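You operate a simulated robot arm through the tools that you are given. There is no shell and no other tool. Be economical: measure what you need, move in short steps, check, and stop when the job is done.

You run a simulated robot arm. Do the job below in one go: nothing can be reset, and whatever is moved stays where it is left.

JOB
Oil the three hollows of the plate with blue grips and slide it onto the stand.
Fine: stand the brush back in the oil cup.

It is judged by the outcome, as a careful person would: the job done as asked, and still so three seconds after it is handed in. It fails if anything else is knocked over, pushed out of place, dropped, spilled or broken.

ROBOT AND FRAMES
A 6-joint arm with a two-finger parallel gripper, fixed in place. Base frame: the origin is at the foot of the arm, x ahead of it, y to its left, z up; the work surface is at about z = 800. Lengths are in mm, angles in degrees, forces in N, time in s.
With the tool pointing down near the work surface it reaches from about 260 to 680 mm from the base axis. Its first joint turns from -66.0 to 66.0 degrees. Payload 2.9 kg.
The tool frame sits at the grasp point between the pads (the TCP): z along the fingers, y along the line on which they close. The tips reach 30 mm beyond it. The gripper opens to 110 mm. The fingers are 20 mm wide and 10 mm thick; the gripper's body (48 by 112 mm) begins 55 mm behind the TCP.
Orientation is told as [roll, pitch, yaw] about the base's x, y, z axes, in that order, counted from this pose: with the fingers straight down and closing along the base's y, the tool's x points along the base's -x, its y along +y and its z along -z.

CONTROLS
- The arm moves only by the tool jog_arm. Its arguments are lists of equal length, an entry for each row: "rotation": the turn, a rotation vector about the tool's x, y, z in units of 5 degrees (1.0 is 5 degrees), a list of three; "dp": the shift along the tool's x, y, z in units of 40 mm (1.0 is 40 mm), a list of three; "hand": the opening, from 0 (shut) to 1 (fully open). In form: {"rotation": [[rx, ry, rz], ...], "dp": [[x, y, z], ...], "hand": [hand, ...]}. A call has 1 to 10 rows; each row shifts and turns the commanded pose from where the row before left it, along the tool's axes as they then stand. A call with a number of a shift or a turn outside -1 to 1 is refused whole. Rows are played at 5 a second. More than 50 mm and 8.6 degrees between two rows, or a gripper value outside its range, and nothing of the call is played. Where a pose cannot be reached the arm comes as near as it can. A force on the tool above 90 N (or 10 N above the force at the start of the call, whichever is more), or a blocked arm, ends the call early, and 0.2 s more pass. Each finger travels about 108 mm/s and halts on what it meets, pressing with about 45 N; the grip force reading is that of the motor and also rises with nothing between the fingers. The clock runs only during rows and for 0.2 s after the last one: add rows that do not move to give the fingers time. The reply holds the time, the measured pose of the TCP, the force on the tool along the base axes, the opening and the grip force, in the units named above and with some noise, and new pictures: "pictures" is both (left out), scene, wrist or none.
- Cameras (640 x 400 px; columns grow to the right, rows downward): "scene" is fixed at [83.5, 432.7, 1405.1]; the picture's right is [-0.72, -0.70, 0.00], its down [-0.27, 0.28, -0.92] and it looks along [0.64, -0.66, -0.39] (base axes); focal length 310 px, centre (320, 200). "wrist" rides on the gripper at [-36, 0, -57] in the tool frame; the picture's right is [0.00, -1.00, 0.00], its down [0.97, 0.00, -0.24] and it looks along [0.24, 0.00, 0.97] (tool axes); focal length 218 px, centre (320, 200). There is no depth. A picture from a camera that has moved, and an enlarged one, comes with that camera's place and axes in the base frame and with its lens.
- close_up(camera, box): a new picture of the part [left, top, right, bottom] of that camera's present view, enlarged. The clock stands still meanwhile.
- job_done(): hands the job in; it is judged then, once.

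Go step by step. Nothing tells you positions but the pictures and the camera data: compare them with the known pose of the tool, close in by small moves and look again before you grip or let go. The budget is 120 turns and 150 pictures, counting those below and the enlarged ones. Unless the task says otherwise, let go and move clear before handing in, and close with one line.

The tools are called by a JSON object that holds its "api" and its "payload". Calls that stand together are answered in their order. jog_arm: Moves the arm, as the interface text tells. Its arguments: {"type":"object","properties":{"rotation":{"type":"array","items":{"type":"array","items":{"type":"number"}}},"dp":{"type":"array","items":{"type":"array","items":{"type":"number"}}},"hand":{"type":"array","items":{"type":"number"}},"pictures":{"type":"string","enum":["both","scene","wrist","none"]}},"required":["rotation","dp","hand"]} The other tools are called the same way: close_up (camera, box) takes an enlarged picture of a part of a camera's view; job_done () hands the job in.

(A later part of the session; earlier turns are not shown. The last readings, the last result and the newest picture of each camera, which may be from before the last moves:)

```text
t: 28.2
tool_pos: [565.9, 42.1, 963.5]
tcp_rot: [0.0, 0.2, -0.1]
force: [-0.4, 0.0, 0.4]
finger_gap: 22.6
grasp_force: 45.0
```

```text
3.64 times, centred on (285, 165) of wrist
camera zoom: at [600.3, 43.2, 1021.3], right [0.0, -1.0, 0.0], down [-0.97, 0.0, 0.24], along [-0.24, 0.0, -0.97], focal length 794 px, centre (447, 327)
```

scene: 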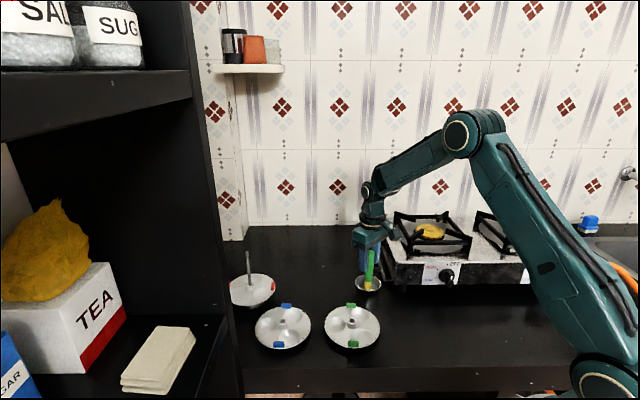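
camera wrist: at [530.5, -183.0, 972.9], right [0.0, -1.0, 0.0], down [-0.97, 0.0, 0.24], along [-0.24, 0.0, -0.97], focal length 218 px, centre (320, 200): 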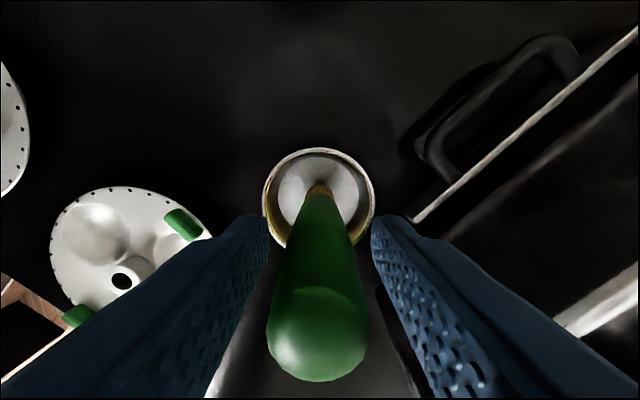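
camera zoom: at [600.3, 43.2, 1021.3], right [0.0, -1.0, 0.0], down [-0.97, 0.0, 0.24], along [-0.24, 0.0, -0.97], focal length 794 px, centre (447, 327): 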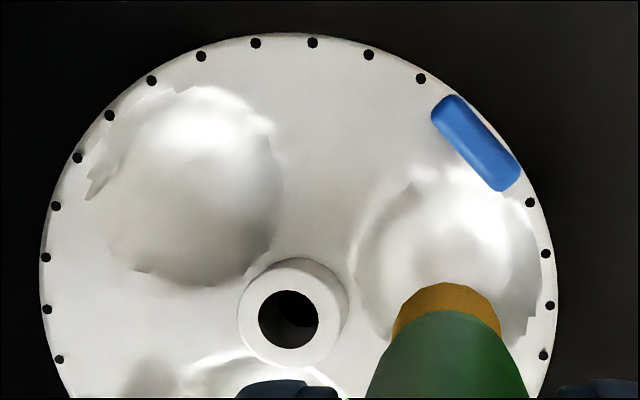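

No visible change yet; maybe the brush needs to stay longer. I'll press again and hold still for several seconds.

{"api": "jog_arm", "payload": {"rotation": [[0, 0, 0], [0, 0, 0], [0, 0, 0], [0, 0, 0], [0, 0, 0], [0, 0, 0], [0, 0, 0], [0, 0, 0], [0, 0, 0], [0, 0, 0]], "dp": [[0, 0, 0.6], [0, 0, 0.4], [0, 0, 0.2], [0, 0, 0], [0, 0, 0], [0, 0, 0], [0, 0, 0], [0, 0, 0], [0, 0, 0], [0, 0, 0]], "hand": [0.1, 0.1, 0.1, 0.1, 0.1, 0.1, 0.1, 0.1, 0.1, 0.1], "pictures": "none"}}

{"api": "jog_arm", "payload": {"rotation": [[0, 0, 0], [0, 0, 0], [0, 0, 0], [0, 0, 0], [0, 0, 0], [0, 0, 0], [0, 0, 0], [0, 0, 0], [0, 0, 0], [0, 0, 0]], "dp": [[0, 0, 0], [0, 0, 0], [0, 0, 0], [0, 0, 0], [0, 0, 0], [0, 0, 0], [0, 0, 0], [0, 0, 0], [0, 0, 0], [0, 0, 0]], "hand": [0.1, 0.1, 0.1, 0.1, 0.1, 0.1, 0.1, 0.1, 0.1, 0.1], "pictures": "none"}}

{"api": "close_up", "payload": {"camera": "scene", "box": [240, 270, 340, 360]}}

{"api": "close_up", "payload": {"camera": "wrist", "box": [200, 100, 440, 250]}}

```text
t: 30.4
tool_pos: [564.3, 40.8, 916.6]
tcp_rot: [0.0, -0.1, 0.0]
force: [0.2, -1.7, 17.8]
finger_gap: 22.6
grasp_force: 45.0
```

```text
t: 32.6
tool_pos: [565.5, 42.4, 916.5]
tcp_rot: [0.0, 0.0, -0.1]
force: [-0.1, -1.3, 20.8]
finger_gap: 22.4
grasp_force: 45.3
```

```text
4.44 times, centred on (290, 315) of scene
camera zoom: at [83.2, 432.7, 1405.1], right [-0.72, -0.7, 0.0], down [-0.27, 0.28, -0.92], along [0.64, -0.66, -0.39], focal length 1380 px, centre (453, -311)
```

zoom: 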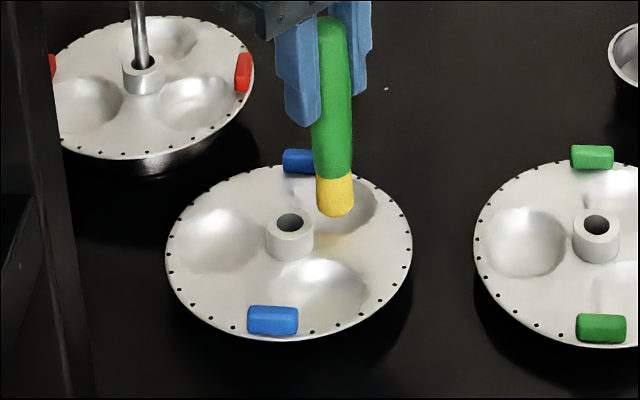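

```text
2.67 times, centred on (320, 175) of wrist
camera zoom: at [599.8, 42.9, 974.7], right [0.0, -1.0, 0.0], down [-0.97, 0.0, 0.24], along [-0.24, 0.0, -0.97], focal length 582 px, centre (320, 267)
```

zoom: 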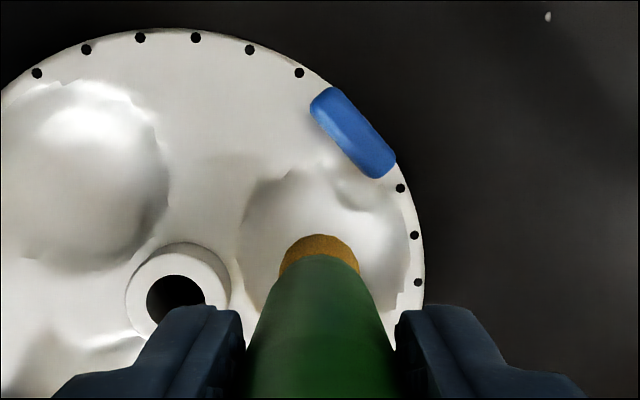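

Still no visible mark; the tip bottoms at the same height as the cup's floor, so it's fully in. I'll do a circular brushing stroke inside the hollow and look again.

{"api": "jog_arm", "payload": {"rotation": [[0, 0, 0], [0, 0, 0], [0, 0, 0], [0, 0, 0], [0, 0, 0], [0, 0, 0], [0, 0, 0], [0, 0, 0], [0, 0, 0], [0, 0, 0]], "dp": [[0.2, 0, -0.06], [-0.06, 0.14, 0], [-0.14, 0.06, 0], [-0.14, -0.06, 0], [-0.06, -0.14, 0], [0.06, -0.14, 0], [0.14, -0.06, 0], [0.14, 0.06, 0], [0.06, 0.14, 0], [-0.2, 0, 0.04]], "hand": [0.1, 0.1, 0.1, 0.1, 0.1, 0.1, 0.1, 0.1, 0.1, 0.1], "pictures": "none"}}

{"api": "jog_arm", "payload": {"rotation": [[0, 0, 0], [0, 0, 0], [0, 0, 0], [0, 0, 0]], "dp": [[0, 0, -0.6], [0, 0, -0.6], [-0.25, 0.83, 0], [-0.25, 0.83, 0]], "hand": [0.1, 0.1, 0.1, 0.1]}}

{"api": "close_up", "payload": {"camera": "scene", "box": [240, 280, 340, 360]}}

{"api": "close_up", "payload": {"camera": "wrist", "box": [200, 100, 440, 250]}}

```text
t: 34.8
tool_pos: [562.7, 43.0, 916.8]
tcp_rot: [0.0, 0.0, 0.1]
force: [-0.9, -1.0, -0.4]
finger_gap: 22.9
grasp_force: 44.8
```

```text
t: 35.8
tool_pos: [582.4, 109.0, 966.2]
tcp_rot: [-0.1, 0.0, -0.1]
force: [0.6, -1.1, -0.4]
finger_gap: 22.7
grasp_force: 44.9
camera wrist: at [618.4, 109.8, 1023.7], right [0.0, -1.0, 0.0], down [-0.97, 0.0, 0.24], along [-0.24, 0.0, -0.97], focal length 218 px, centre (320, 200)
```

scene: 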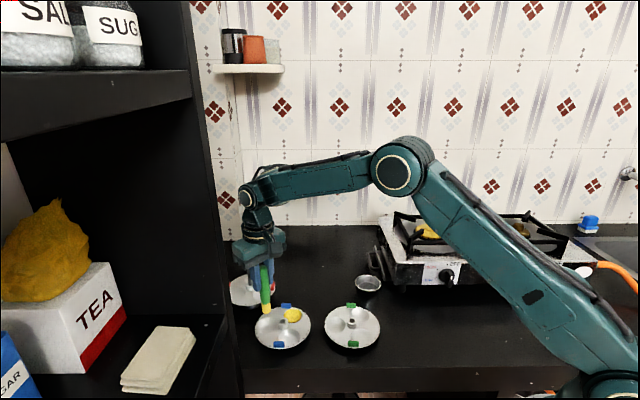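
wrist: 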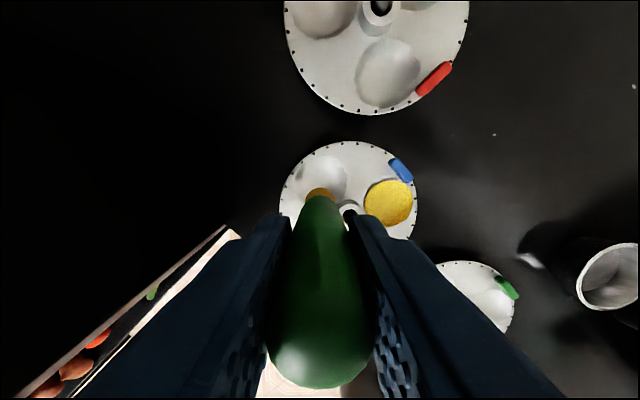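

```text
5.00 times, centred on (290, 320) of scene
camera zoom: at [83.6, 432.7, 1405.1], right [-0.72, -0.7, 0.0], down [-0.27, 0.28, -0.92], along [0.64, -0.66, -0.39], focal length 1552 px, centre (470, -400)
```

zoom: 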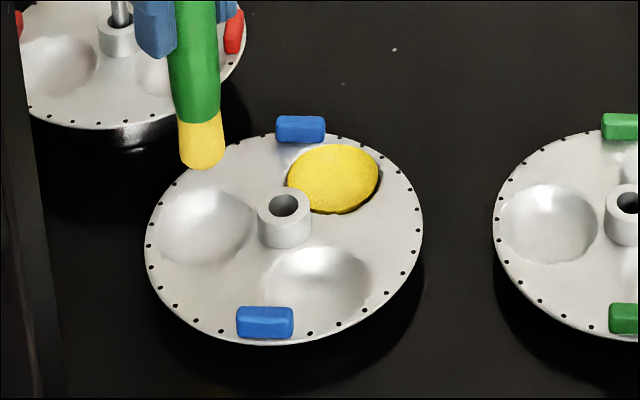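

```text
2.67 times, centred on (320, 175) of wrist
camera zoom: at [618.4, 109.8, 1023.7], right [0.0, -1.0, 0.0], down [-0.97, 0.0, 0.24], along [-0.24, 0.0, -0.97], focal length 582 px, centre (320, 267)
```

zoom: 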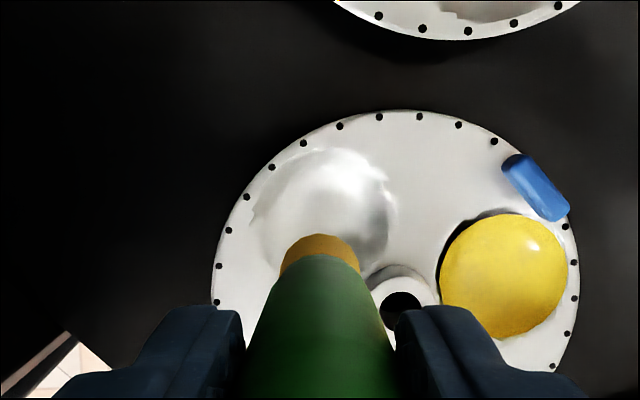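

The circular stroke worked: hollow 1 is coated yellow. Same for hollow 2.

{"api": "jog_arm", "payload": {"rotation": [[0, 0, 0], [0, 0, 0], [0, 0, 0], [0, 0, 0]], "dp": [[-0.07, -0.03, 0.5], [0, 0, 0.4], [0, 0, 0.27], [0, 0, 0]], "hand": [0.1, 0.1, 0.1, 0.1], "pictures": "none"}}

{"api": "jog_arm", "payload": {"rotation": [[0, 0, 0], [0, 0, 0], [0, 0, 0], [0, 0, 0], [0, 0, 0], [0, 0, 0], [0, 0, 0], [0, 0, 0], [0, 0, 0], [0, 0, 0]], "dp": [[0.2, 0, 0], [-0.06, 0.14, 0], [-0.14, 0.06, 0], [-0.14, -0.06, 0], [-0.06, -0.14, 0], [0.06, -0.14, 0], [0.14, -0.06, 0], [0.14, 0.06, 0], [0.06, 0.14, 0], [-0.2, 0, 0]], "hand": [0.1, 0.1, 0.1, 0.1, 0.1, 0.1, 0.1, 0.1, 0.1, 0.1], "pictures": "none"}}

{"api": "close_up", "payload": {"camera": "scene", "box": [240, 280, 340, 360]}}

```text
t: 36.8
tool_pos: [586.6, 106.5, 919.0]
tcp_rot: [0.0, -0.1, 0.0]
force: [-1.1, -0.4, -0.9]
finger_gap: 22.6
grasp_force: 44.9
```

```text
t: 39.0
tool_pos: [587.4, 107.7, 918.2]
tcp_rot: [-0.1, 0.0, 0.1]
force: [-0.3, 0.4, -0.7]
finger_gap: 22.5
grasp_force: 45.1
```

```text
5.00 times, centred on (290, 320) of scene
camera zoom: at [83.5, 432.7, 1405.1], right [-0.72, -0.7, 0.0], down [-0.27, 0.28, -0.92], along [0.64, -0.66, -0.39], focal length 1552 px, centre (470, -400)
```

zoom: 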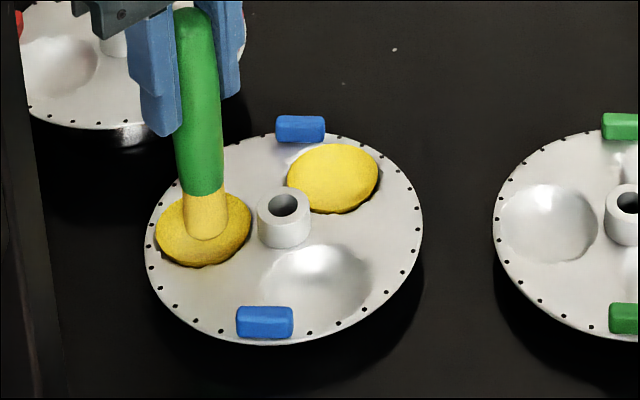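

Hollow 2 is coated. Now hollow 3.

{"api": "jog_arm", "payload": {"rotation": [[0, 0, 0], [0, 0, 0], [0, 0, 0], [0, 0, 0], [0, 0, 0], [0, 0, 0], [0, 0, 0], [0, 0, 0]], "dp": [[0, 0, -0.6], [0, 0, -0.6], [0.87, -0.19, 0], [0.87, -0.19, 0], [0, 0, 0.5], [0, 0, 0.45], [0, 0, 0.27], [0, 0, 0]], "hand": [0.1, 0.1, 0.1, 0.1, 0.1, 0.1, 0.1, 0.1], "pictures": "none"}}

{"api": "jog_arm", "payload": {"rotation": [[0, 0, 0], [0, 0, 0], [0, 0, 0], [0, 0, 0], [0, 0, 0], [0, 0, 0], [0, 0, 0], [0, 0, 0], [0, 0, 0], [0, 0, 0]], "dp": [[0.2, 0, 0], [-0.06, 0.14, 0], [-0.14, 0.06, 0], [-0.14, -0.06, 0], [-0.06, -0.14, 0], [0.06, -0.14, 0], [0.14, -0.06, 0], [0.14, 0.06, 0], [0.06, 0.14, 0], [-0.2, 0, 0]], "hand": [0.1, 0.1, 0.1, 0.1, 0.1, 0.1, 0.1, 0.1, 0.1, 0.1], "pictures": "none"}}

{"api": "close_up", "payload": {"camera": "scene", "box": [240, 280, 340, 360]}}

```text
t: 40.8
tool_pos: [515.7, 91.4, 917.5]
tcp_rot: [0.0, 0.0, -0.1]
force: [-0.6, 0.1, 0.4]
finger_gap: 22.6
grasp_force: 44.7
```

```text
t: 43.0
tool_pos: [516.9, 91.9, 917.0]
tcp_rot: [0.0, -0.1, 0.0]
force: [-0.3, 0.2, 1.3]
finger_gap: 22.6
grasp_force: 45.1
```

```text
5.00 times, centred on (290, 320) of scene
camera zoom: at [83.5, 432.7, 1405.1], right [-0.72, -0.7, 0.0], down [-0.27, 0.28, -0.92], along [0.64, -0.66, -0.39], focal length 1552 px, centre (470, -400)
```

zoom: 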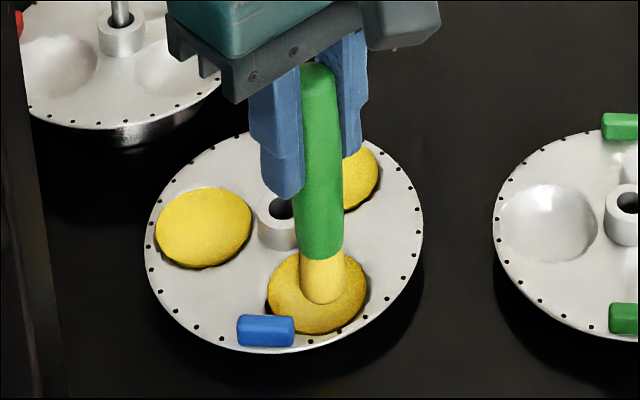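

All three hollows are oiled. Returning the brush to the cup.

{"api": "jog_arm", "payload": {"rotation": [[0, 0, 0], [0, 0, 0], [0, 0, 0], [0, 0, 0], [0, 0, 0], [0, 0, 0], [0, 0, 0], [0, 0, 0], [0, 0, 0], [0, 0, 0]], "dp": [[0, 0, -0.8], [0, 0, -0.8], [0, 0, -0.8], [0.077, -0.98, 0], [0.077, -0.98, 0], [0.077, -0.98, 0], [0.077, -0.98, 0], [0.077, -0.98, 0], [0.077, -0.98, 0], [0.077, -0.98, 0]], "hand": [0.1, 0.1, 0.1, 0.1, 0.1, 0.1, 0.1, 0.1, 0.1, 0.1], "pictures": "none"}}

{"api": "jog_arm", "payload": {"rotation": [[0, 0, 0], [0, 0, 0]], "dp": [[0, 0, 0], [0, 0, 0]], "hand": [0.1, 0.1], "pictures": "none"}}

{"api": "close_up", "payload": {"camera": "wrist", "box": [200, 100, 440, 250]}}

```text
t: 45.2
tool_pos: [495.1, -183.7, 1013.6]
tcp_rot: [-0.1, -0.1, -0.1]
force: [0.0, -0.3, -1.2]
finger_gap: 22.5
grasp_force: 44.1
```

```text
t: 45.8
tool_pos: [495.7, -183.5, 1012.6]
tcp_rot: [0.0, 0.0, 0.0]
force: [0.2, -0.5, 0.1]
finger_gap: 22.6
grasp_force: 45.2
```

```text
2.67 times, centred on (320, 175) of wrist
camera zoom: at [531.2, -181.9, 1069.9], right [0.0, -1.0, 0.0], down [-0.97, 0.0, 0.24], along [-0.24, 0.0, -0.97], focal length 582 px, centre (320, 267)
```

zoom: 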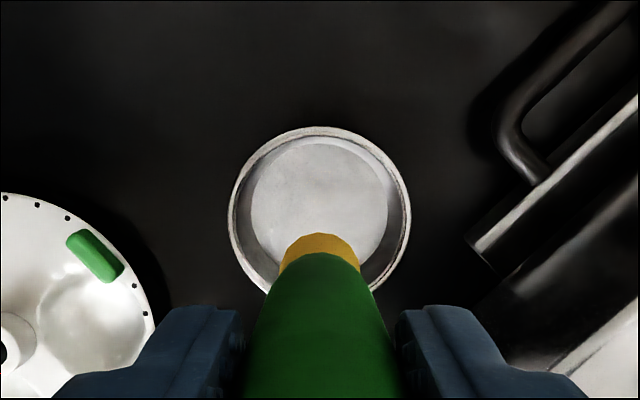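

Aligned as before. Lowering to about z = 917, then feeling for the bottom.

{"api": "jog_arm", "payload": {"rotation": [[0, 0, 0], [0, 0, 0], [0, 0, 0], [0, 0, 0], [0, 0, 0], [0, 0, 0]], "dp": [[0, 0, 0.7], [0, 0, 0.7], [0, 0, 0.6], [0, 0, 0.3], [0, 0, 0.05], [0, 0, 0]], "hand": [0.1, 0.1, 0.1, 0.1, 0.1, 0.1], "pictures": "none"}}

{"api": "jog_arm", "payload": {"rotation": [[0, 0, 0], [0, 0, 0], [0, 0, 0]], "dp": [[0, 0, 0.03], [0, 0, 0.02], [0, 0, 0]], "hand": [0.1, 0.1, 0.1], "pictures": "none"}}

```text
t: 47.2
tool_pos: [495.2, -181.7, 918.8]
tcp_rot: [0.0, 0.0, 0.0]
force: [-0.4, -0.6, -0.6]
finger_gap: 22.8
grasp_force: 45.3
```

```text
t: 48.0
tool_pos: [493.2, -182.3, 917.4]
tcp_rot: [0.0, -0.1, 0.0]
force: [-0.3, -0.1, -0.4]
finger_gap: 22.6
grasp_force: 45.1
```

{"api": "jog_arm", "payload": {"rotation": [[0, 0, 0], [0, 0, 0], [0, 0, 0]], "dp": [[0, 0, 0.03], [0, 0, 0.02], [0, 0, 0]], "hand": [0.1, 0.1, 0.1], "pictures": "none"}}

{"api": "jog_arm", "payload": {"rotation": [[0, 0, 0], [0, 0, 0], [0, 0, 0]], "dp": [[0, 0, 0.02], [0, 0, 0], [0, 0, 0]], "hand": [0.1, 0.1, 0.1], "pictures": "none"}}

```text
t: 48.8
tool_pos: [493.3, -181.9, 916.1]
tcp_rot: [0.1, -0.1, 0.0]
force: [0.2, -0.3, -0.5]
finger_gap: 22.5
grasp_force: 44.9
```

```text
t: 49.6
tool_pos: [494.7, -181.8, 914.1]
tcp_rot: [0.1, 0.0, 0.0]
force: [1.0, 0.6, -0.3]
finger_gap: 22.9
grasp_force: 45.2
```

{"api": "jog_arm", "payload": {"rotation": [[0, 0, 0], [0, 0, 0], [0, 0, 0]], "dp": [[0, 0, 0.03], [0, 0, 0.02], [0, 0, 0]], "hand": [0.1, 0.1, 0.1], "pictures": "none"}}

```text
t: 50.4
tool_pos: [494.5, -182.8, 912.1]
tcp_rot: [0.1, 0.0, 0.0]
force: [0.2, -0.3, 0.3]
finger_gap: 22.7
grasp_force: 45.5
```

Still no contact; the brush may have slid up slightly in the grip. I'll check visually.

{"api": "close_up", "payload": {"camera": "scene", "box": [340, 240, 404, 304]}}

{"api": "jog_arm", "payload": {"rotation": [[0, 0, 0], [0, 0, 0], [0, 0, 0]], "dp": [[0, 0, 0.03], [0, 0, 0], [0, 0, 0]], "hand": [0.1, 0.1, 0.1], "pictures": "none"}}

```text
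6.25 times, centred on (372, 272) of scene
camera zoom: at [83.5, 432.7, 1405.1], right [-0.72, -0.7, 0.0], down [-0.27, 0.28, -0.92], along [0.64, -0.66, -0.39], focal length 1940 px, centre (-5, -250)
```

zoom: 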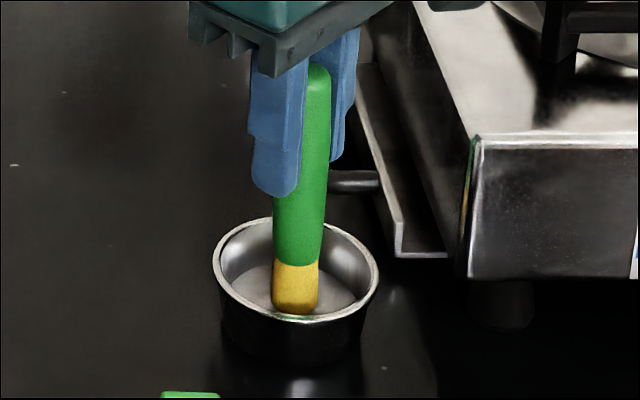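

```text
t: 51.2
tool_pos: [495.8, -182.0, 913.8]
tcp_rot: [0.0, -0.1, 0.0]
force: [-3.2, 0.1, 15.2]
finger_gap: 22.4
grasp_force: 44.3
```

Contact now (15 N). Ease off 1 mm, open, and rise clear.

{"api": "jog_arm", "payload": {"rotation": [[0, 0, 0], [0, 0, 0], [0, 0, 0], [0, 0, 0], [0, 0, 0]], "dp": [[0, 0, -0.025], [0, 0, 0], [0, 0, 0], [0, 0, 0], [0, 0, 0]], "hand": [0.1, 0.22, 0.26, 0.32, 0.38], "pictures": "none"}}

{"api": "jog_arm", "payload": {"rotation": [[0, 0, 0], [0, 0, 0], [0, 0, 0], [0, 0, 0], [0, 0, 0], [0, 0, 0]], "dp": [[0, 0, 0], [0, 0, -0.3], [0, 0, -0.7], [0, 0, -0.9], [0, 0, -0.9], [0, 0, -0.9]], "hand": [0.38, 0.38, 0.38, 0.38, 0.38, 0.38]}}

{"api": "close_up", "payload": {"camera": "scene", "box": [220, 230, 400, 360]}}

```text
t: 52.4
tool_pos: [494.8, -182.2, 913.8]
tcp_rot: [-0.1, 0.0, -0.1]
force: [-0.5, 0.8, -1.2]
finger_gap: 42.0
grasp_force: 0.0
```

```text
t: 53.8
tool_pos: [494.8, -182.3, 1062.3]
tcp_rot: [0.1, 0.0, 0.1]
force: [0.0, 0.3, -0.4]
finger_gap: 41.8
grasp_force: 0.1
camera wrist: at [530.6, -180.5, 1119.3], right [0.0, -1.0, 0.0], down [-0.97, 0.0, 0.24], along [-0.24, 0.0, -0.97], focal length 218 px, centre (320, 200)
```

scene: 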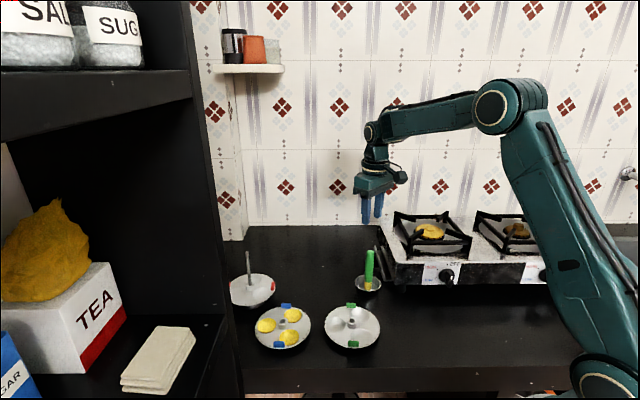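
wrist: 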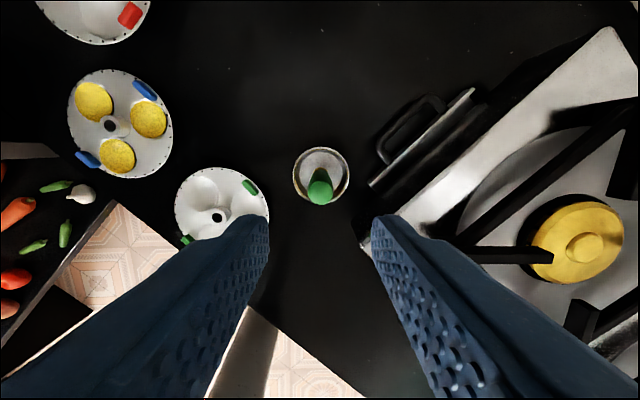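

```text
3.08 times, centred on (310, 295) of scene
camera zoom: at [83.5, 432.7, 1405.1], right [-0.72, -0.7, 0.0], down [-0.27, 0.28, -0.92], along [0.64, -0.66, -0.39], focal length 955 px, centre (351, -92)
```

zoom: 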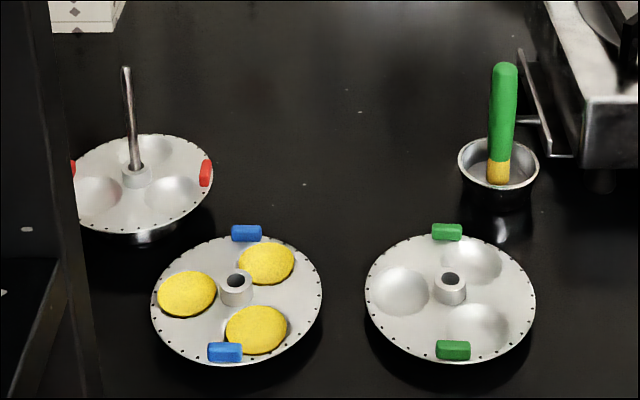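

The brush stands in the cup. Now I'll move above the blue plate to measure the stand and grips.

{"api": "jog_arm", "payload": {"rotation": [[0, 0, 0], [0, 0, 0], [0, 0, 0], [0, 0, 0], [0, 0, 0], [0, 0, 0], [0, 0, 0], [0, 0, 0]], "dp": [[-0.233, 0.9, -0.1], [-0.233, 0.9, -0.1], [-0.233, 0.9, -0.1], [-0.233, 0.9, -0.1], [-0.233, 0.9, -0.1], [-0.233, 0.9, -0.1], [-0.233, 0.9, -0.1], [0, 0, 0]], "hand": [0.5, 0.5, 0.5, 0.5, 0.5, 0.5, 0.5, 0.5]}}

{"api": "close_up", "payload": {"camera": "wrist", "box": [240, 0, 432, 120]}}

{"api": "close_up", "payload": {"camera": "scene", "box": [215, 240, 295, 310]}}

```text
t: 55.6
tool_pos: [560.7, 71.2, 1088.5]
tcp_rot: [0.0, 0.0, 0.0]
force: [0.0, -0.1, -0.2]
finger_gap: 55.1
grasp_force: 0.1
camera wrist: at [596.0, 71.3, 1146.1], right [0.0, -1.0, 0.0], down [-0.97, 0.0, 0.24], along [-0.24, 0.0, -0.97], focal length 218 px, centre (320, 200)
```

scene: 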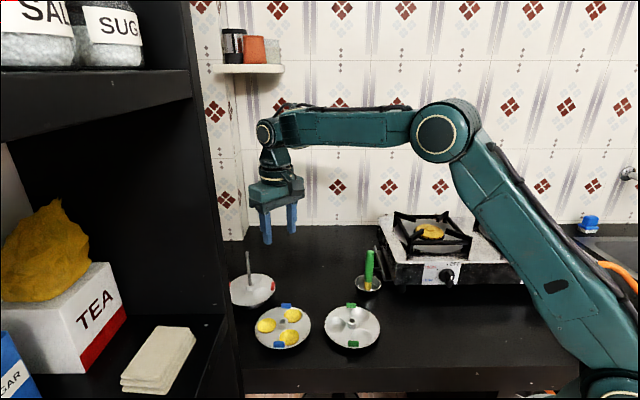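
wrist: 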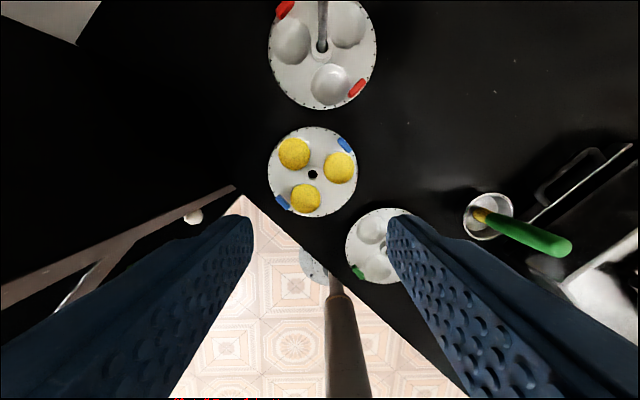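

```text
3.33 times, centred on (336, 60) of wrist
camera zoom: at [596.0, 71.3, 1146.1], right [0.0, -1.0, 0.0], down [-0.97, 0.0, 0.24], along [-0.24, 0.0, -0.97], focal length 728 px, centre (267, 667)
```

zoom: 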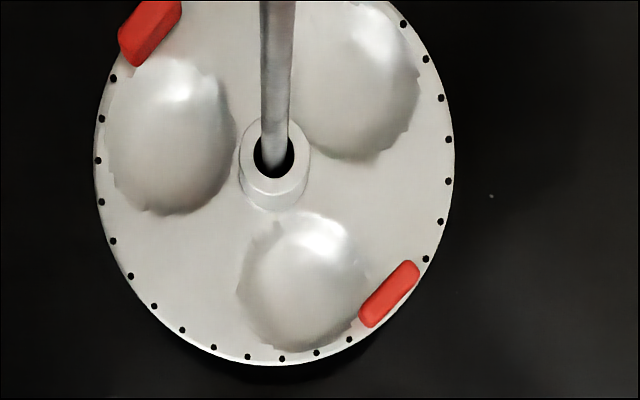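

```text
5.71 times, centred on (255, 275) of scene
camera zoom: at [83.5, 432.7, 1405.1], right [-0.72, -0.7, 0.0], down [-0.27, 0.28, -0.92], along [0.64, -0.66, -0.39], focal length 1774 px, centre (691, -229)
```

zoom: 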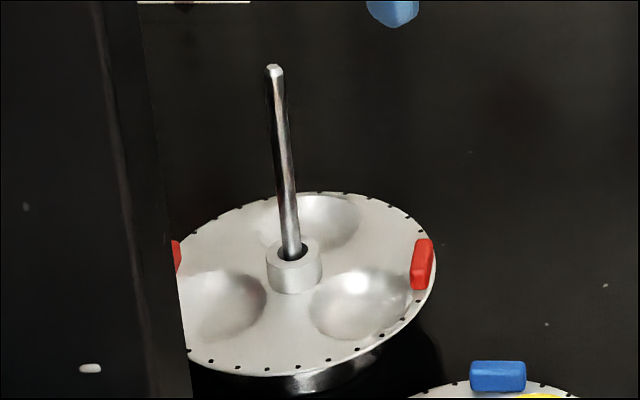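

The post is near (703, 69) with its top at z≈965, and the red hub top is at z≈860. I'll zoom on the blue plate for accurate grip positions.

{"api": "close_up", "payload": {"camera": "wrist", "box": [256, 115, 384, 225]}}

{"api": "close_up", "payload": {"camera": "scene", "box": [250, 295, 320, 355]}}

```text
3.64 times, centred on (320, 170) of wrist
camera zoom: at [596.0, 71.3, 1146.1], right [0.0, -1.0, 0.0], down [-0.97, 0.0, 0.24], along [-0.24, 0.0, -0.97], focal length 794 px, centre (320, 309)
```

zoom: 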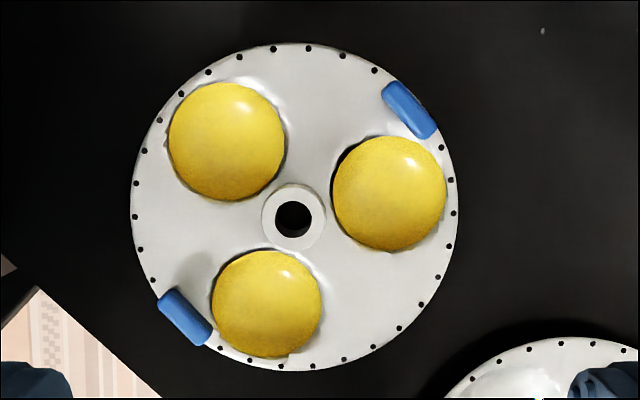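

```text
6.67 times, centred on (285, 325) of scene
camera zoom: at [83.5, 432.7, 1405.1], right [-0.72, -0.7, 0.0], down [-0.27, 0.28, -0.92], along [0.64, -0.66, -0.39], focal length 2070 px, centre (553, -633)
```

zoom: 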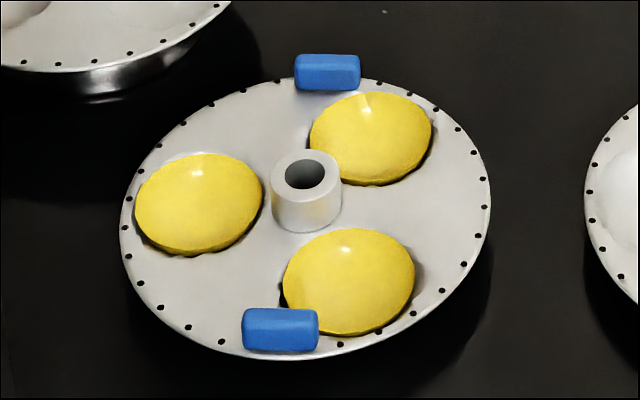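

Grip B is at about (512.5, 127.6), direction 132° from the plate centre; the shelf's vertical edge at about (523, 221) is clear. I'll go above grip B and turn the tool about 42° so the fingers close radially across it.

{"api": "jog_arm", "payload": {"rotation": [[0, 0, 0], [0, 0, 0], [0, 0, 0], [0, 0, 0]], "dp": [[0.4, 0.47, 0.75], [0.4, 0.47, 0.75], [0.4, 0.47, 0.75], [0, 0, 0.9]], "hand": [0.4, 0.4, 0.4, 0.4], "pictures": "none"}}

{"api": "jog_arm", "payload": {"rotation": [[0, 0, -0.942], [0, 0, -0.942], [0, 0, -0.942], [0, 0, -0.942], [0, 0, -0.942], [0, 0, -0.942], [0, 0, -0.942], [0, 0, -0.942], [0, 0, -0.942], [0, 0, 0]], "dp": [[0, 0, 0], [0, 0, 0], [0, 0, 0], [0, 0, 0], [0, 0, 0], [0, 0, 0], [0, 0, 0], [0, 0, 0], [0, 0, 0], [0, 0, 0]], "hand": [0.4, 0.4, 0.4, 0.4, 0.4, 0.4, 0.4, 0.4, 0.4, 0.4]}}

```text
t: 56.6
tool_pos: [512.7, 128.5, 962.6]
tcp_rot: [0.0, 0.0, -0.1]
force: [0.4, -0.2, -0.1]
finger_gap: 43.9
grasp_force: 0.0
```

```text
t: 58.8
tool_pos: [512.1, 125.9, 963.8]
tcp_rot: [0.0, 0.0, 42.4]
force: [-0.5, -0.4, 0.8]
finger_gap: 43.9
grasp_force: 0.1
camera wrist: at [538.8, 151.0, 1020.4], right [0.68, -0.74, 0.0], down [-0.72, -0.66, 0.24], along [-0.18, -0.16, -0.97], focal length 218 px, centre (320, 200)
```

scene: 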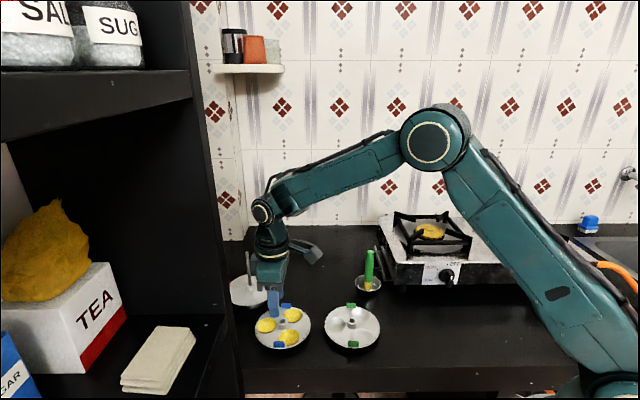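
wrist: 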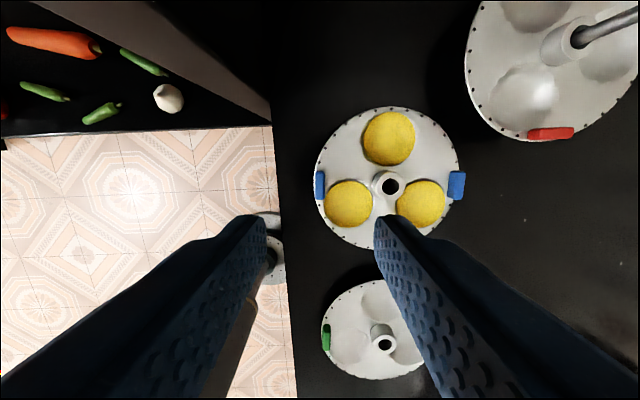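

The grip sits on the closing line. I'll enlarge to refine.

{"api": "close_up", "payload": {"camera": "wrist", "box": [290, 140, 370, 220]}}

```text
5.00 times, centred on (330, 180) of wrist
camera zoom: at [538.8, 151.0, 1020.4], right [0.68, -0.74, 0.0], down [-0.72, -0.66, 0.24], along [-0.18, -0.16, -0.97], focal length 1091 px, centre (270, 300)
```

zoom: 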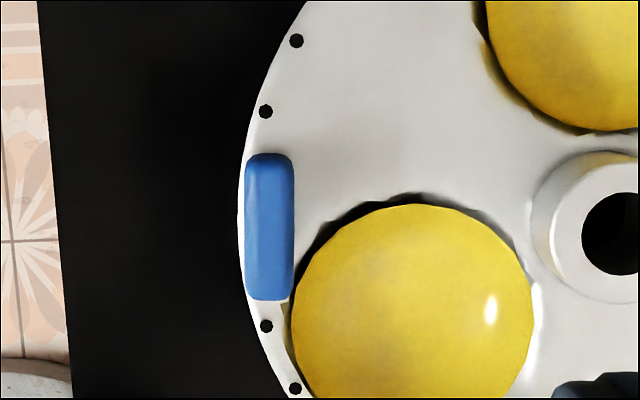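

The grip is aligned within about 1 mm. I'll shift 6 mm along the grip to stay off the oil, narrow the gap to about 24 mm and descend partway.

{"api": "jog_arm", "payload": {"rotation": [[0, 0, 0], [0, 0, 0], [0, 0, 0], [0, 0, 0]], "dp": [[-0.15, 0, 0.6], [0, 0, 0.7], [0, 0, 0.6], [0, 0, 0.4]], "hand": [0.23, 0.23, 0.23, 0.23]}}

{"api": "close_up", "payload": {"camera": "wrist", "box": [250, 140, 390, 240]}}

{"api": "close_up", "payload": {"camera": "scene", "box": [240, 280, 340, 360]}}

```text
t: 59.8
tool_pos: [518.1, 129.6, 869.8]
tcp_rot: [0.0, 0.1, 42.4]
force: [-0.4, -0.3, 1.1]
finger_gap: 25.2
grasp_force: 0.0
camera wrist: at [542.5, 154.5, 928.2], right [0.67, -0.74, 0.0], down [-0.72, -0.65, 0.24], along [-0.18, -0.16, -0.97], focal length 218 px, centre (320, 200)
```

scene: 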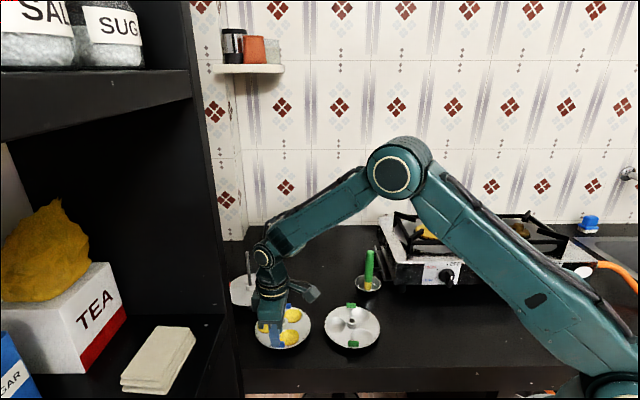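
wrist: 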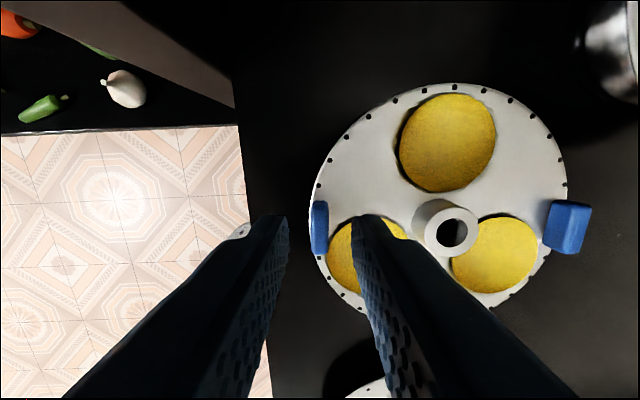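

```text
4.00 times, centred on (320, 190) of wrist
camera zoom: at [542.5, 154.5, 928.2], right [0.67, -0.74, 0.0], down [-0.72, -0.65, 0.24], along [-0.18, -0.16, -0.97], focal length 873 px, centre (320, 240)
```

zoom: 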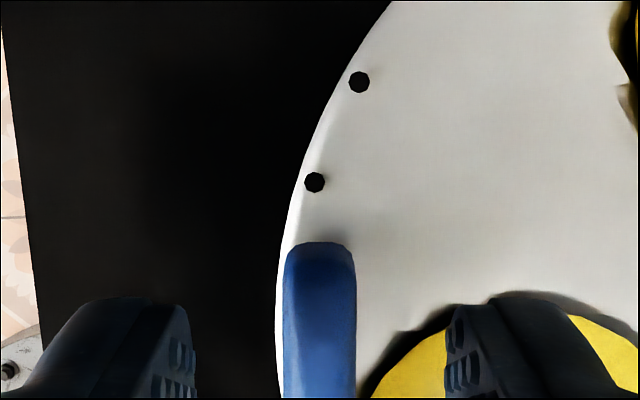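

```text
5.00 times, centred on (290, 320) of scene
camera zoom: at [83.5, 432.7, 1405.1], right [-0.72, -0.7, 0.0], down [-0.27, 0.28, -0.92], along [0.64, -0.66, -0.39], focal length 1552 px, centre (470, -400)
```

zoom: 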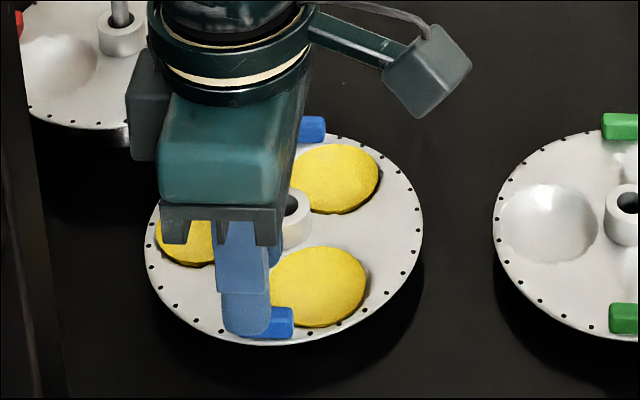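

Centred on the grip. I'll narrow to about 17 mm and lower in small steps, feeling for the plate.

{"api": "jog_arm", "payload": {"rotation": [[0, 0, 0], [0, 0, 0], [0, 0, 0], [0, 0, 0], [0, 0, 0]], "dp": [[0, 0, 0], [0, 0, 0.1], [0, 0, 0.1], [0, 0, 0.1], [0, 0, 0]], "hand": [0.16, 0.16, 0.16, 0.16, 0.16], "pictures": "none"}}

{"api": "close_up", "payload": {"camera": "scene", "box": [250, 300, 330, 360]}}

```text
t: 61.0
tool_pos: [518.1, 128.2, 859.7]
tcp_rot: [0.0, 0.1, 42.4]
force: [0.3, 0.4, -0.1]
finger_gap: 17.7
grasp_force: 0.2
```

```text
6.67 times, centred on (290, 330) of scene
camera zoom: at [83.5, 432.7, 1405.1], right [-0.72, -0.7, 0.0], down [-0.27, 0.28, -0.92], along [0.64, -0.66, -0.39], focal length 2070 px, centre (520, -667)
```

zoom: 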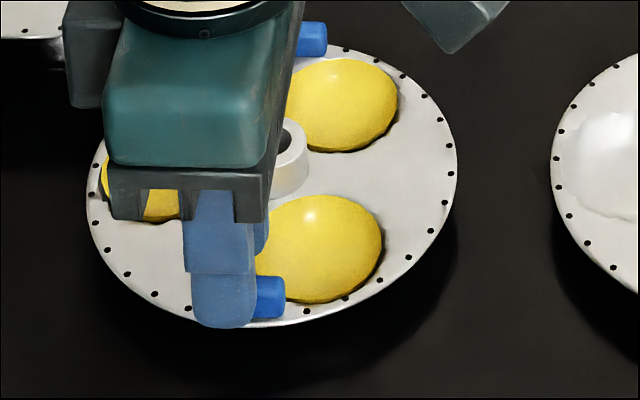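

{"api": "jog_arm", "payload": {"rotation": [[0, 0, 0], [0, 0, 0], [0, 0, 0]], "dp": [[0, 0, 0.06], [0, 0, 0.05], [0, 0, 0]], "hand": [0.16, 0.16, 0.16], "pictures": "none"}}

{"api": "jog_arm", "payload": {"rotation": [[0, 0, 0], [0, 0, 0], [0, 0, 0]], "dp": [[0, 0, 0.05], [0, 0, 0.03], [0, 0, 0]], "hand": [0.16, 0.16, 0.16], "pictures": "none"}}

```text
t: 61.8
tool_pos: [518.0, 129.9, 855.0]
tcp_rot: [0.0, 0.0, 42.5]
force: [0.6, -0.5, -0.5]
finger_gap: 17.6
grasp_force: 0.0
```

```text
t: 62.6
tool_pos: [516.6, 129.8, 851.4]
tcp_rot: [-0.1, 0.0, 42.4]
force: [0.4, 0.5, 0.4]
finger_gap: 17.6
grasp_force: 0.1
```

{"api": "jog_arm", "payload": {"rotation": [[0, 0, 0], [0, 0, 0], [0, 0, 0]], "dp": [[0, 0, 0.04], [0, 0, 0.03], [0, 0, 0]], "hand": [0.16, 0.16, 0.16], "pictures": "none"}}

{"api": "close_up", "payload": {"camera": "wrist", "box": [250, 140, 390, 240]}}

{"api": "close_up", "payload": {"camera": "scene", "box": [250, 300, 330, 360]}}

```text
t: 63.4
tool_pos: [516.1, 129.0, 847.5]
tcp_rot: [0.0, 0.0, 42.4]
force: [0.8, 0.5, 0.2]
finger_gap: 17.7
grasp_force: 0.1
```

```text
4.00 times, centred on (320, 190) of wrist
camera zoom: at [542.7, 155.1, 906.2], right [0.67, -0.74, 0.0], down [-0.72, -0.65, 0.24], along [-0.18, -0.16, -0.97], focal length 873 px, centre (320, 240)
```

zoom: 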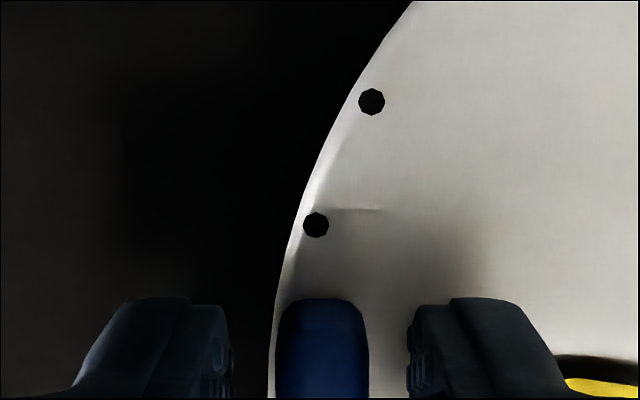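

```text
6.67 times, centred on (290, 330) of scene
camera zoom: at [83.5, 432.7, 1405.1], right [-0.72, -0.7, 0.0], down [-0.27, 0.28, -0.92], along [0.64, -0.66, -0.39], focal length 2070 px, centre (520, -667)
```

zoom: 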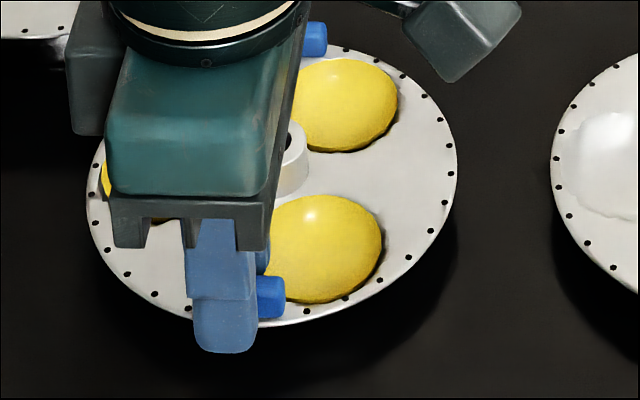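

Still no contact with tips near z≈817. I'll continue in 2–3 mm steps.

{"api": "jog_arm", "payload": {"rotation": [[0, 0, 0], [0, 0, 0], [0, 0, 0]], "dp": [[0, 0, 0.04], [0, 0, 0.03], [0, 0, 0]], "hand": [0.16, 0.16, 0.16], "pictures": "none"}}

{"api": "jog_arm", "payload": {"rotation": [[0, 0, 0], [0, 0, 0], [0, 0, 0]], "dp": [[0, 0, 0.03], [0, 0, 0.03], [0, 0, 0]], "hand": [0.16, 0.16, 0.16], "pictures": "none"}}

{"api": "close_up", "payload": {"camera": "wrist", "box": [250, 140, 390, 240]}}

```text
t: 64.2
tool_pos: [516.5, 129.9, 845.7]
tcp_rot: [0.0, 0.0, 42.4]
force: [-0.5, 0.6, 0.5]
finger_gap: 17.3
grasp_force: 0.1
```

```text
t: 65.0
tool_pos: [515.5, 130.3, 844.4]
tcp_rot: [-0.1, -0.2, 42.4]
force: [-3.2, -1.2, 12.8]
finger_gap: 16.8
grasp_force: 0.1
```

```text
4.00 times, centred on (320, 190) of wrist
camera zoom: at [542.6, 155.3, 901.9], right [0.67, -0.74, 0.0], down [-0.72, -0.65, 0.24], along [-0.18, -0.16, -0.97], focal length 873 px, centre (320, 240)
```

zoom: 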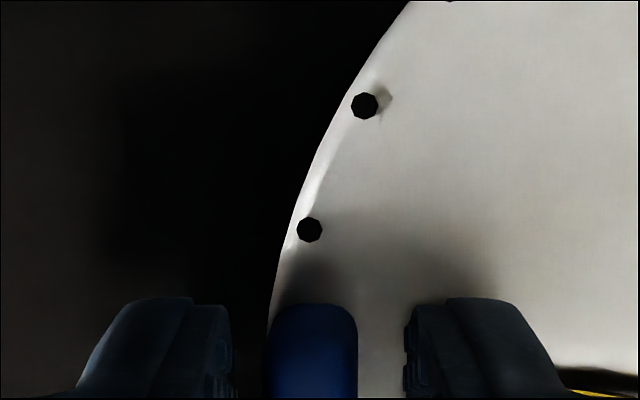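

The inner finger touches the plate (z≈814). Raise 1.5 mm and close on the grip.

{"api": "jog_arm", "payload": {"rotation": [[0, 0, 0], [0, 0, 0], [0, 0, 0], [0, 0, 0], [0, 0, 0]], "dp": [[0, 0, -0.06], [0, 0, 0], [0, 0, 0], [0, 0, 0], [0, 0, 0]], "hand": [0.16, 0.1, 0.03, 0.03, 0.03], "pictures": "none"}}

{"api": "close_up", "payload": {"camera": "wrist", "box": [220, 120, 420, 245]}}

{"api": "close_up", "payload": {"camera": "scene", "box": [250, 300, 330, 360]}}

```text
t: 66.2
tool_pos: [516.5, 130.0, 846.0]
tcp_rot: [0.0, 0.1, 42.4]
force: [-1.7, -0.3, 8.0]
finger_gap: 8.3
grasp_force: 44.7
```

```text
3.20 times, centred on (320, 182) of wrist
camera zoom: at [542.6, 155.2, 903.8], right [0.67, -0.74, 0.0], down [-0.72, -0.65, 0.24], along [-0.18, -0.16, -0.97], focal length 698 px, centre (320, 256)
```

zoom: 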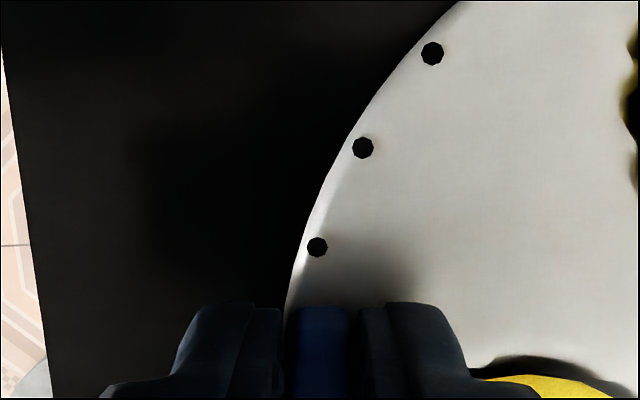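

```text
6.67 times, centred on (290, 330) of scene
camera zoom: at [83.3, 432.7, 1405.1], right [-0.72, -0.7, 0.0], down [-0.27, 0.28, -0.92], along [0.64, -0.66, -0.39], focal length 2070 px, centre (520, -667)
```

zoom: 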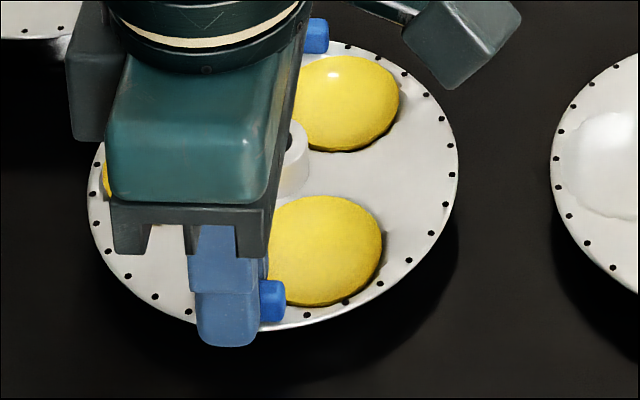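

Gripped at 8.3 mm. Lift 20 mm and check for sag.

{"api": "jog_arm", "payload": {"rotation": [[0, 0, 0], [0, 0, 0], [0, 0, 0], [0, 0, 0], [0, 0, 0]], "dp": [[0, 0, -0.1], [0, 0, -0.2], [0, 0, -0.2], [0, 0, 0], [0, 0, 0]], "hand": [0.03, 0.03, 0.03, 0.03, 0.03], "pictures": "none"}}

{"api": "close_up", "payload": {"camera": "scene", "box": [230, 280, 350, 360]}}

{"api": "close_up", "payload": {"camera": "wrist", "box": [220, 0, 620, 250]}}

```text
t: 67.4
tool_pos: [516.8, 131.8, 865.3]
tcp_rot: [0.1, 0.1, 42.4]
force: [0.6, -0.3, 0.3]
finger_gap: 3.6
grasp_force: 0.0
```

```text
5.00 times, centred on (290, 320) of scene
camera zoom: at [83.5, 432.7, 1405.1], right [-0.72, -0.7, 0.0], down [-0.27, 0.28, -0.92], along [0.64, -0.66, -0.39], focal length 1552 px, centre (470, -400)
```

zoom: 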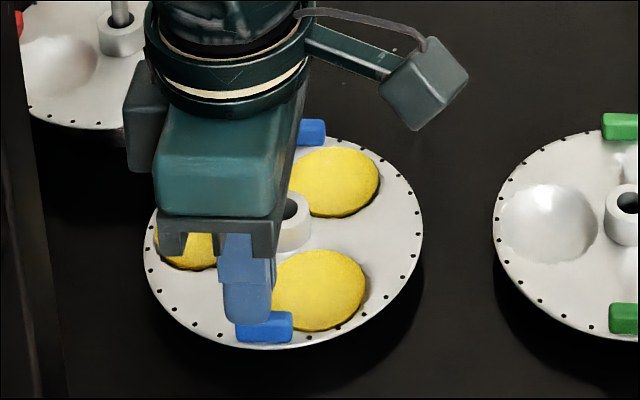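

```text
1.60 times, centred on (420, 125) of wrist
camera zoom: at [542.7, 156.3, 923.0], right [0.67, -0.74, 0.0], down [-0.72, -0.65, 0.24], along [-0.18, -0.16, -0.97], focal length 349 px, centre (160, 320)
```

zoom: 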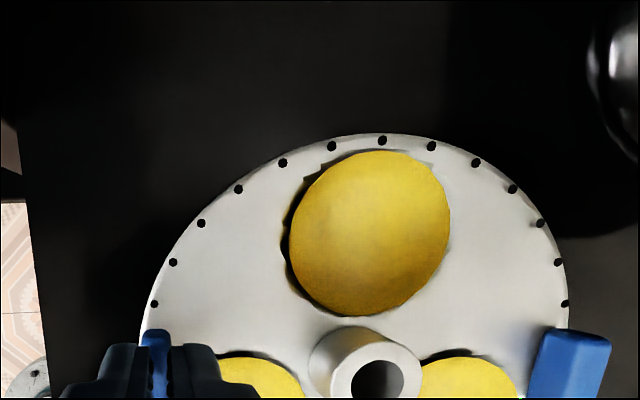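

The grip slid off the rounded tab, and the plate stayed put. The hub is sturdier and balanced, so I'll hold it with the tool tilted about 25° (wrist leaning toward the robot), which keeps the palm clear of the post and helps reach. First, lift and re-orient.

{"api": "jog_arm", "payload": {"rotation": [[0, 0, 0], [0, 0, 0], [0, 0, 0], [0, 0, 0.95], [0, 0, 0.95], [0, 0, 0.95], [0, 0, 0.95], [0, 0, 0.95], [0, 0, 0.95], [0, 0, 0.95]], "dp": [[0, 0, -0.8], [0, 0, -0.8], [0, 0, -0.8], [0, 0, 0], [0, 0, 0], [0, 0, 0], [0, 0, 0], [0, 0, 0], [0, 0, 0], [0, 0, 0]], "hand": [0.05, 0.1, 0.4, 0.4, 0.4, 0.4, 0.4, 0.4, 0.4, 0.4], "pictures": "none"}}

{"api": "jog_arm", "payload": {"rotation": [[0, 0, 1], [0, 0, 1], [0, 0, 1], [0, 0, 1], [0, 0, 1], [0, 0, 0], [0, 0, 0], [0, 0, 0]], "dp": [[0, 0, 0], [0, 0, 0], [0, 0, 0], [0, 0, 0], [0, 0, 0], [-0.52, -0.46, 0], [-0.51, -0.46, 0], [0, 0, 0]], "hand": [0.4, 0.4, 0.4, 0.4, 0.4, 0.4, 0.4, 0.4], "pictures": "none"}}

{"api": "jog_arm", "payload": {"rotation": [[0, -1, 0], [0, -1, 0], [0, -1, 0], [0, -1, 0], [0, -1, 0], [0, 0, 0]], "dp": [[0, 0, 0], [0, 0, 0], [0, 0, 0], [0, 0, 0], [0, 0, 0], [0, 0, 0]], "hand": [0.4, 0.4, 0.4, 0.4, 0.4, 0.4]}}

```text
t: 69.6
tool_pos: [517.3, 130.0, 961.4]
tcp_rot: [0.0, 0.0, 9.0]
force: [-0.3, -0.4, 0.0]
finger_gap: 43.5
grasp_force: 0.0
```

```text
t: 71.4
tool_pos: [546.6, 83.2, 963.4]
tcp_rot: [0.0, -0.1, -15.8]
force: [-0.2, 0.7, -0.1]
finger_gap: 43.8
grasp_force: 0.1
```

```text
t: 72.8
tool_pos: [547.9, 83.8, 961.9]
tcp_rot: [0.0, -25.1, -15.9]
force: [0.5, 0.1, -0.9]
finger_gap: 44.0
grasp_force: 0.2
camera wrist: at [554.1, 82.1, 1029.6], right [-0.27, -0.96, 0.0], down [-0.94, 0.27, -0.19], along [0.19, -0.05, -0.98], focal length 218 px, centre (320, 200)
```

scene: 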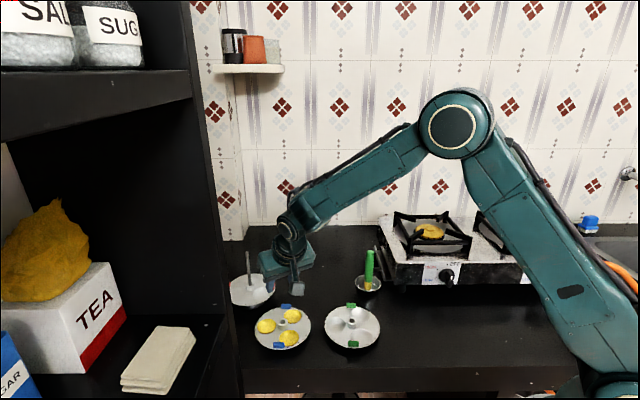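
wrist: 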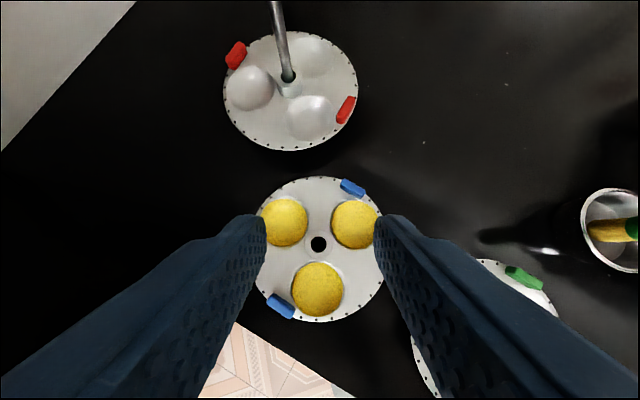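

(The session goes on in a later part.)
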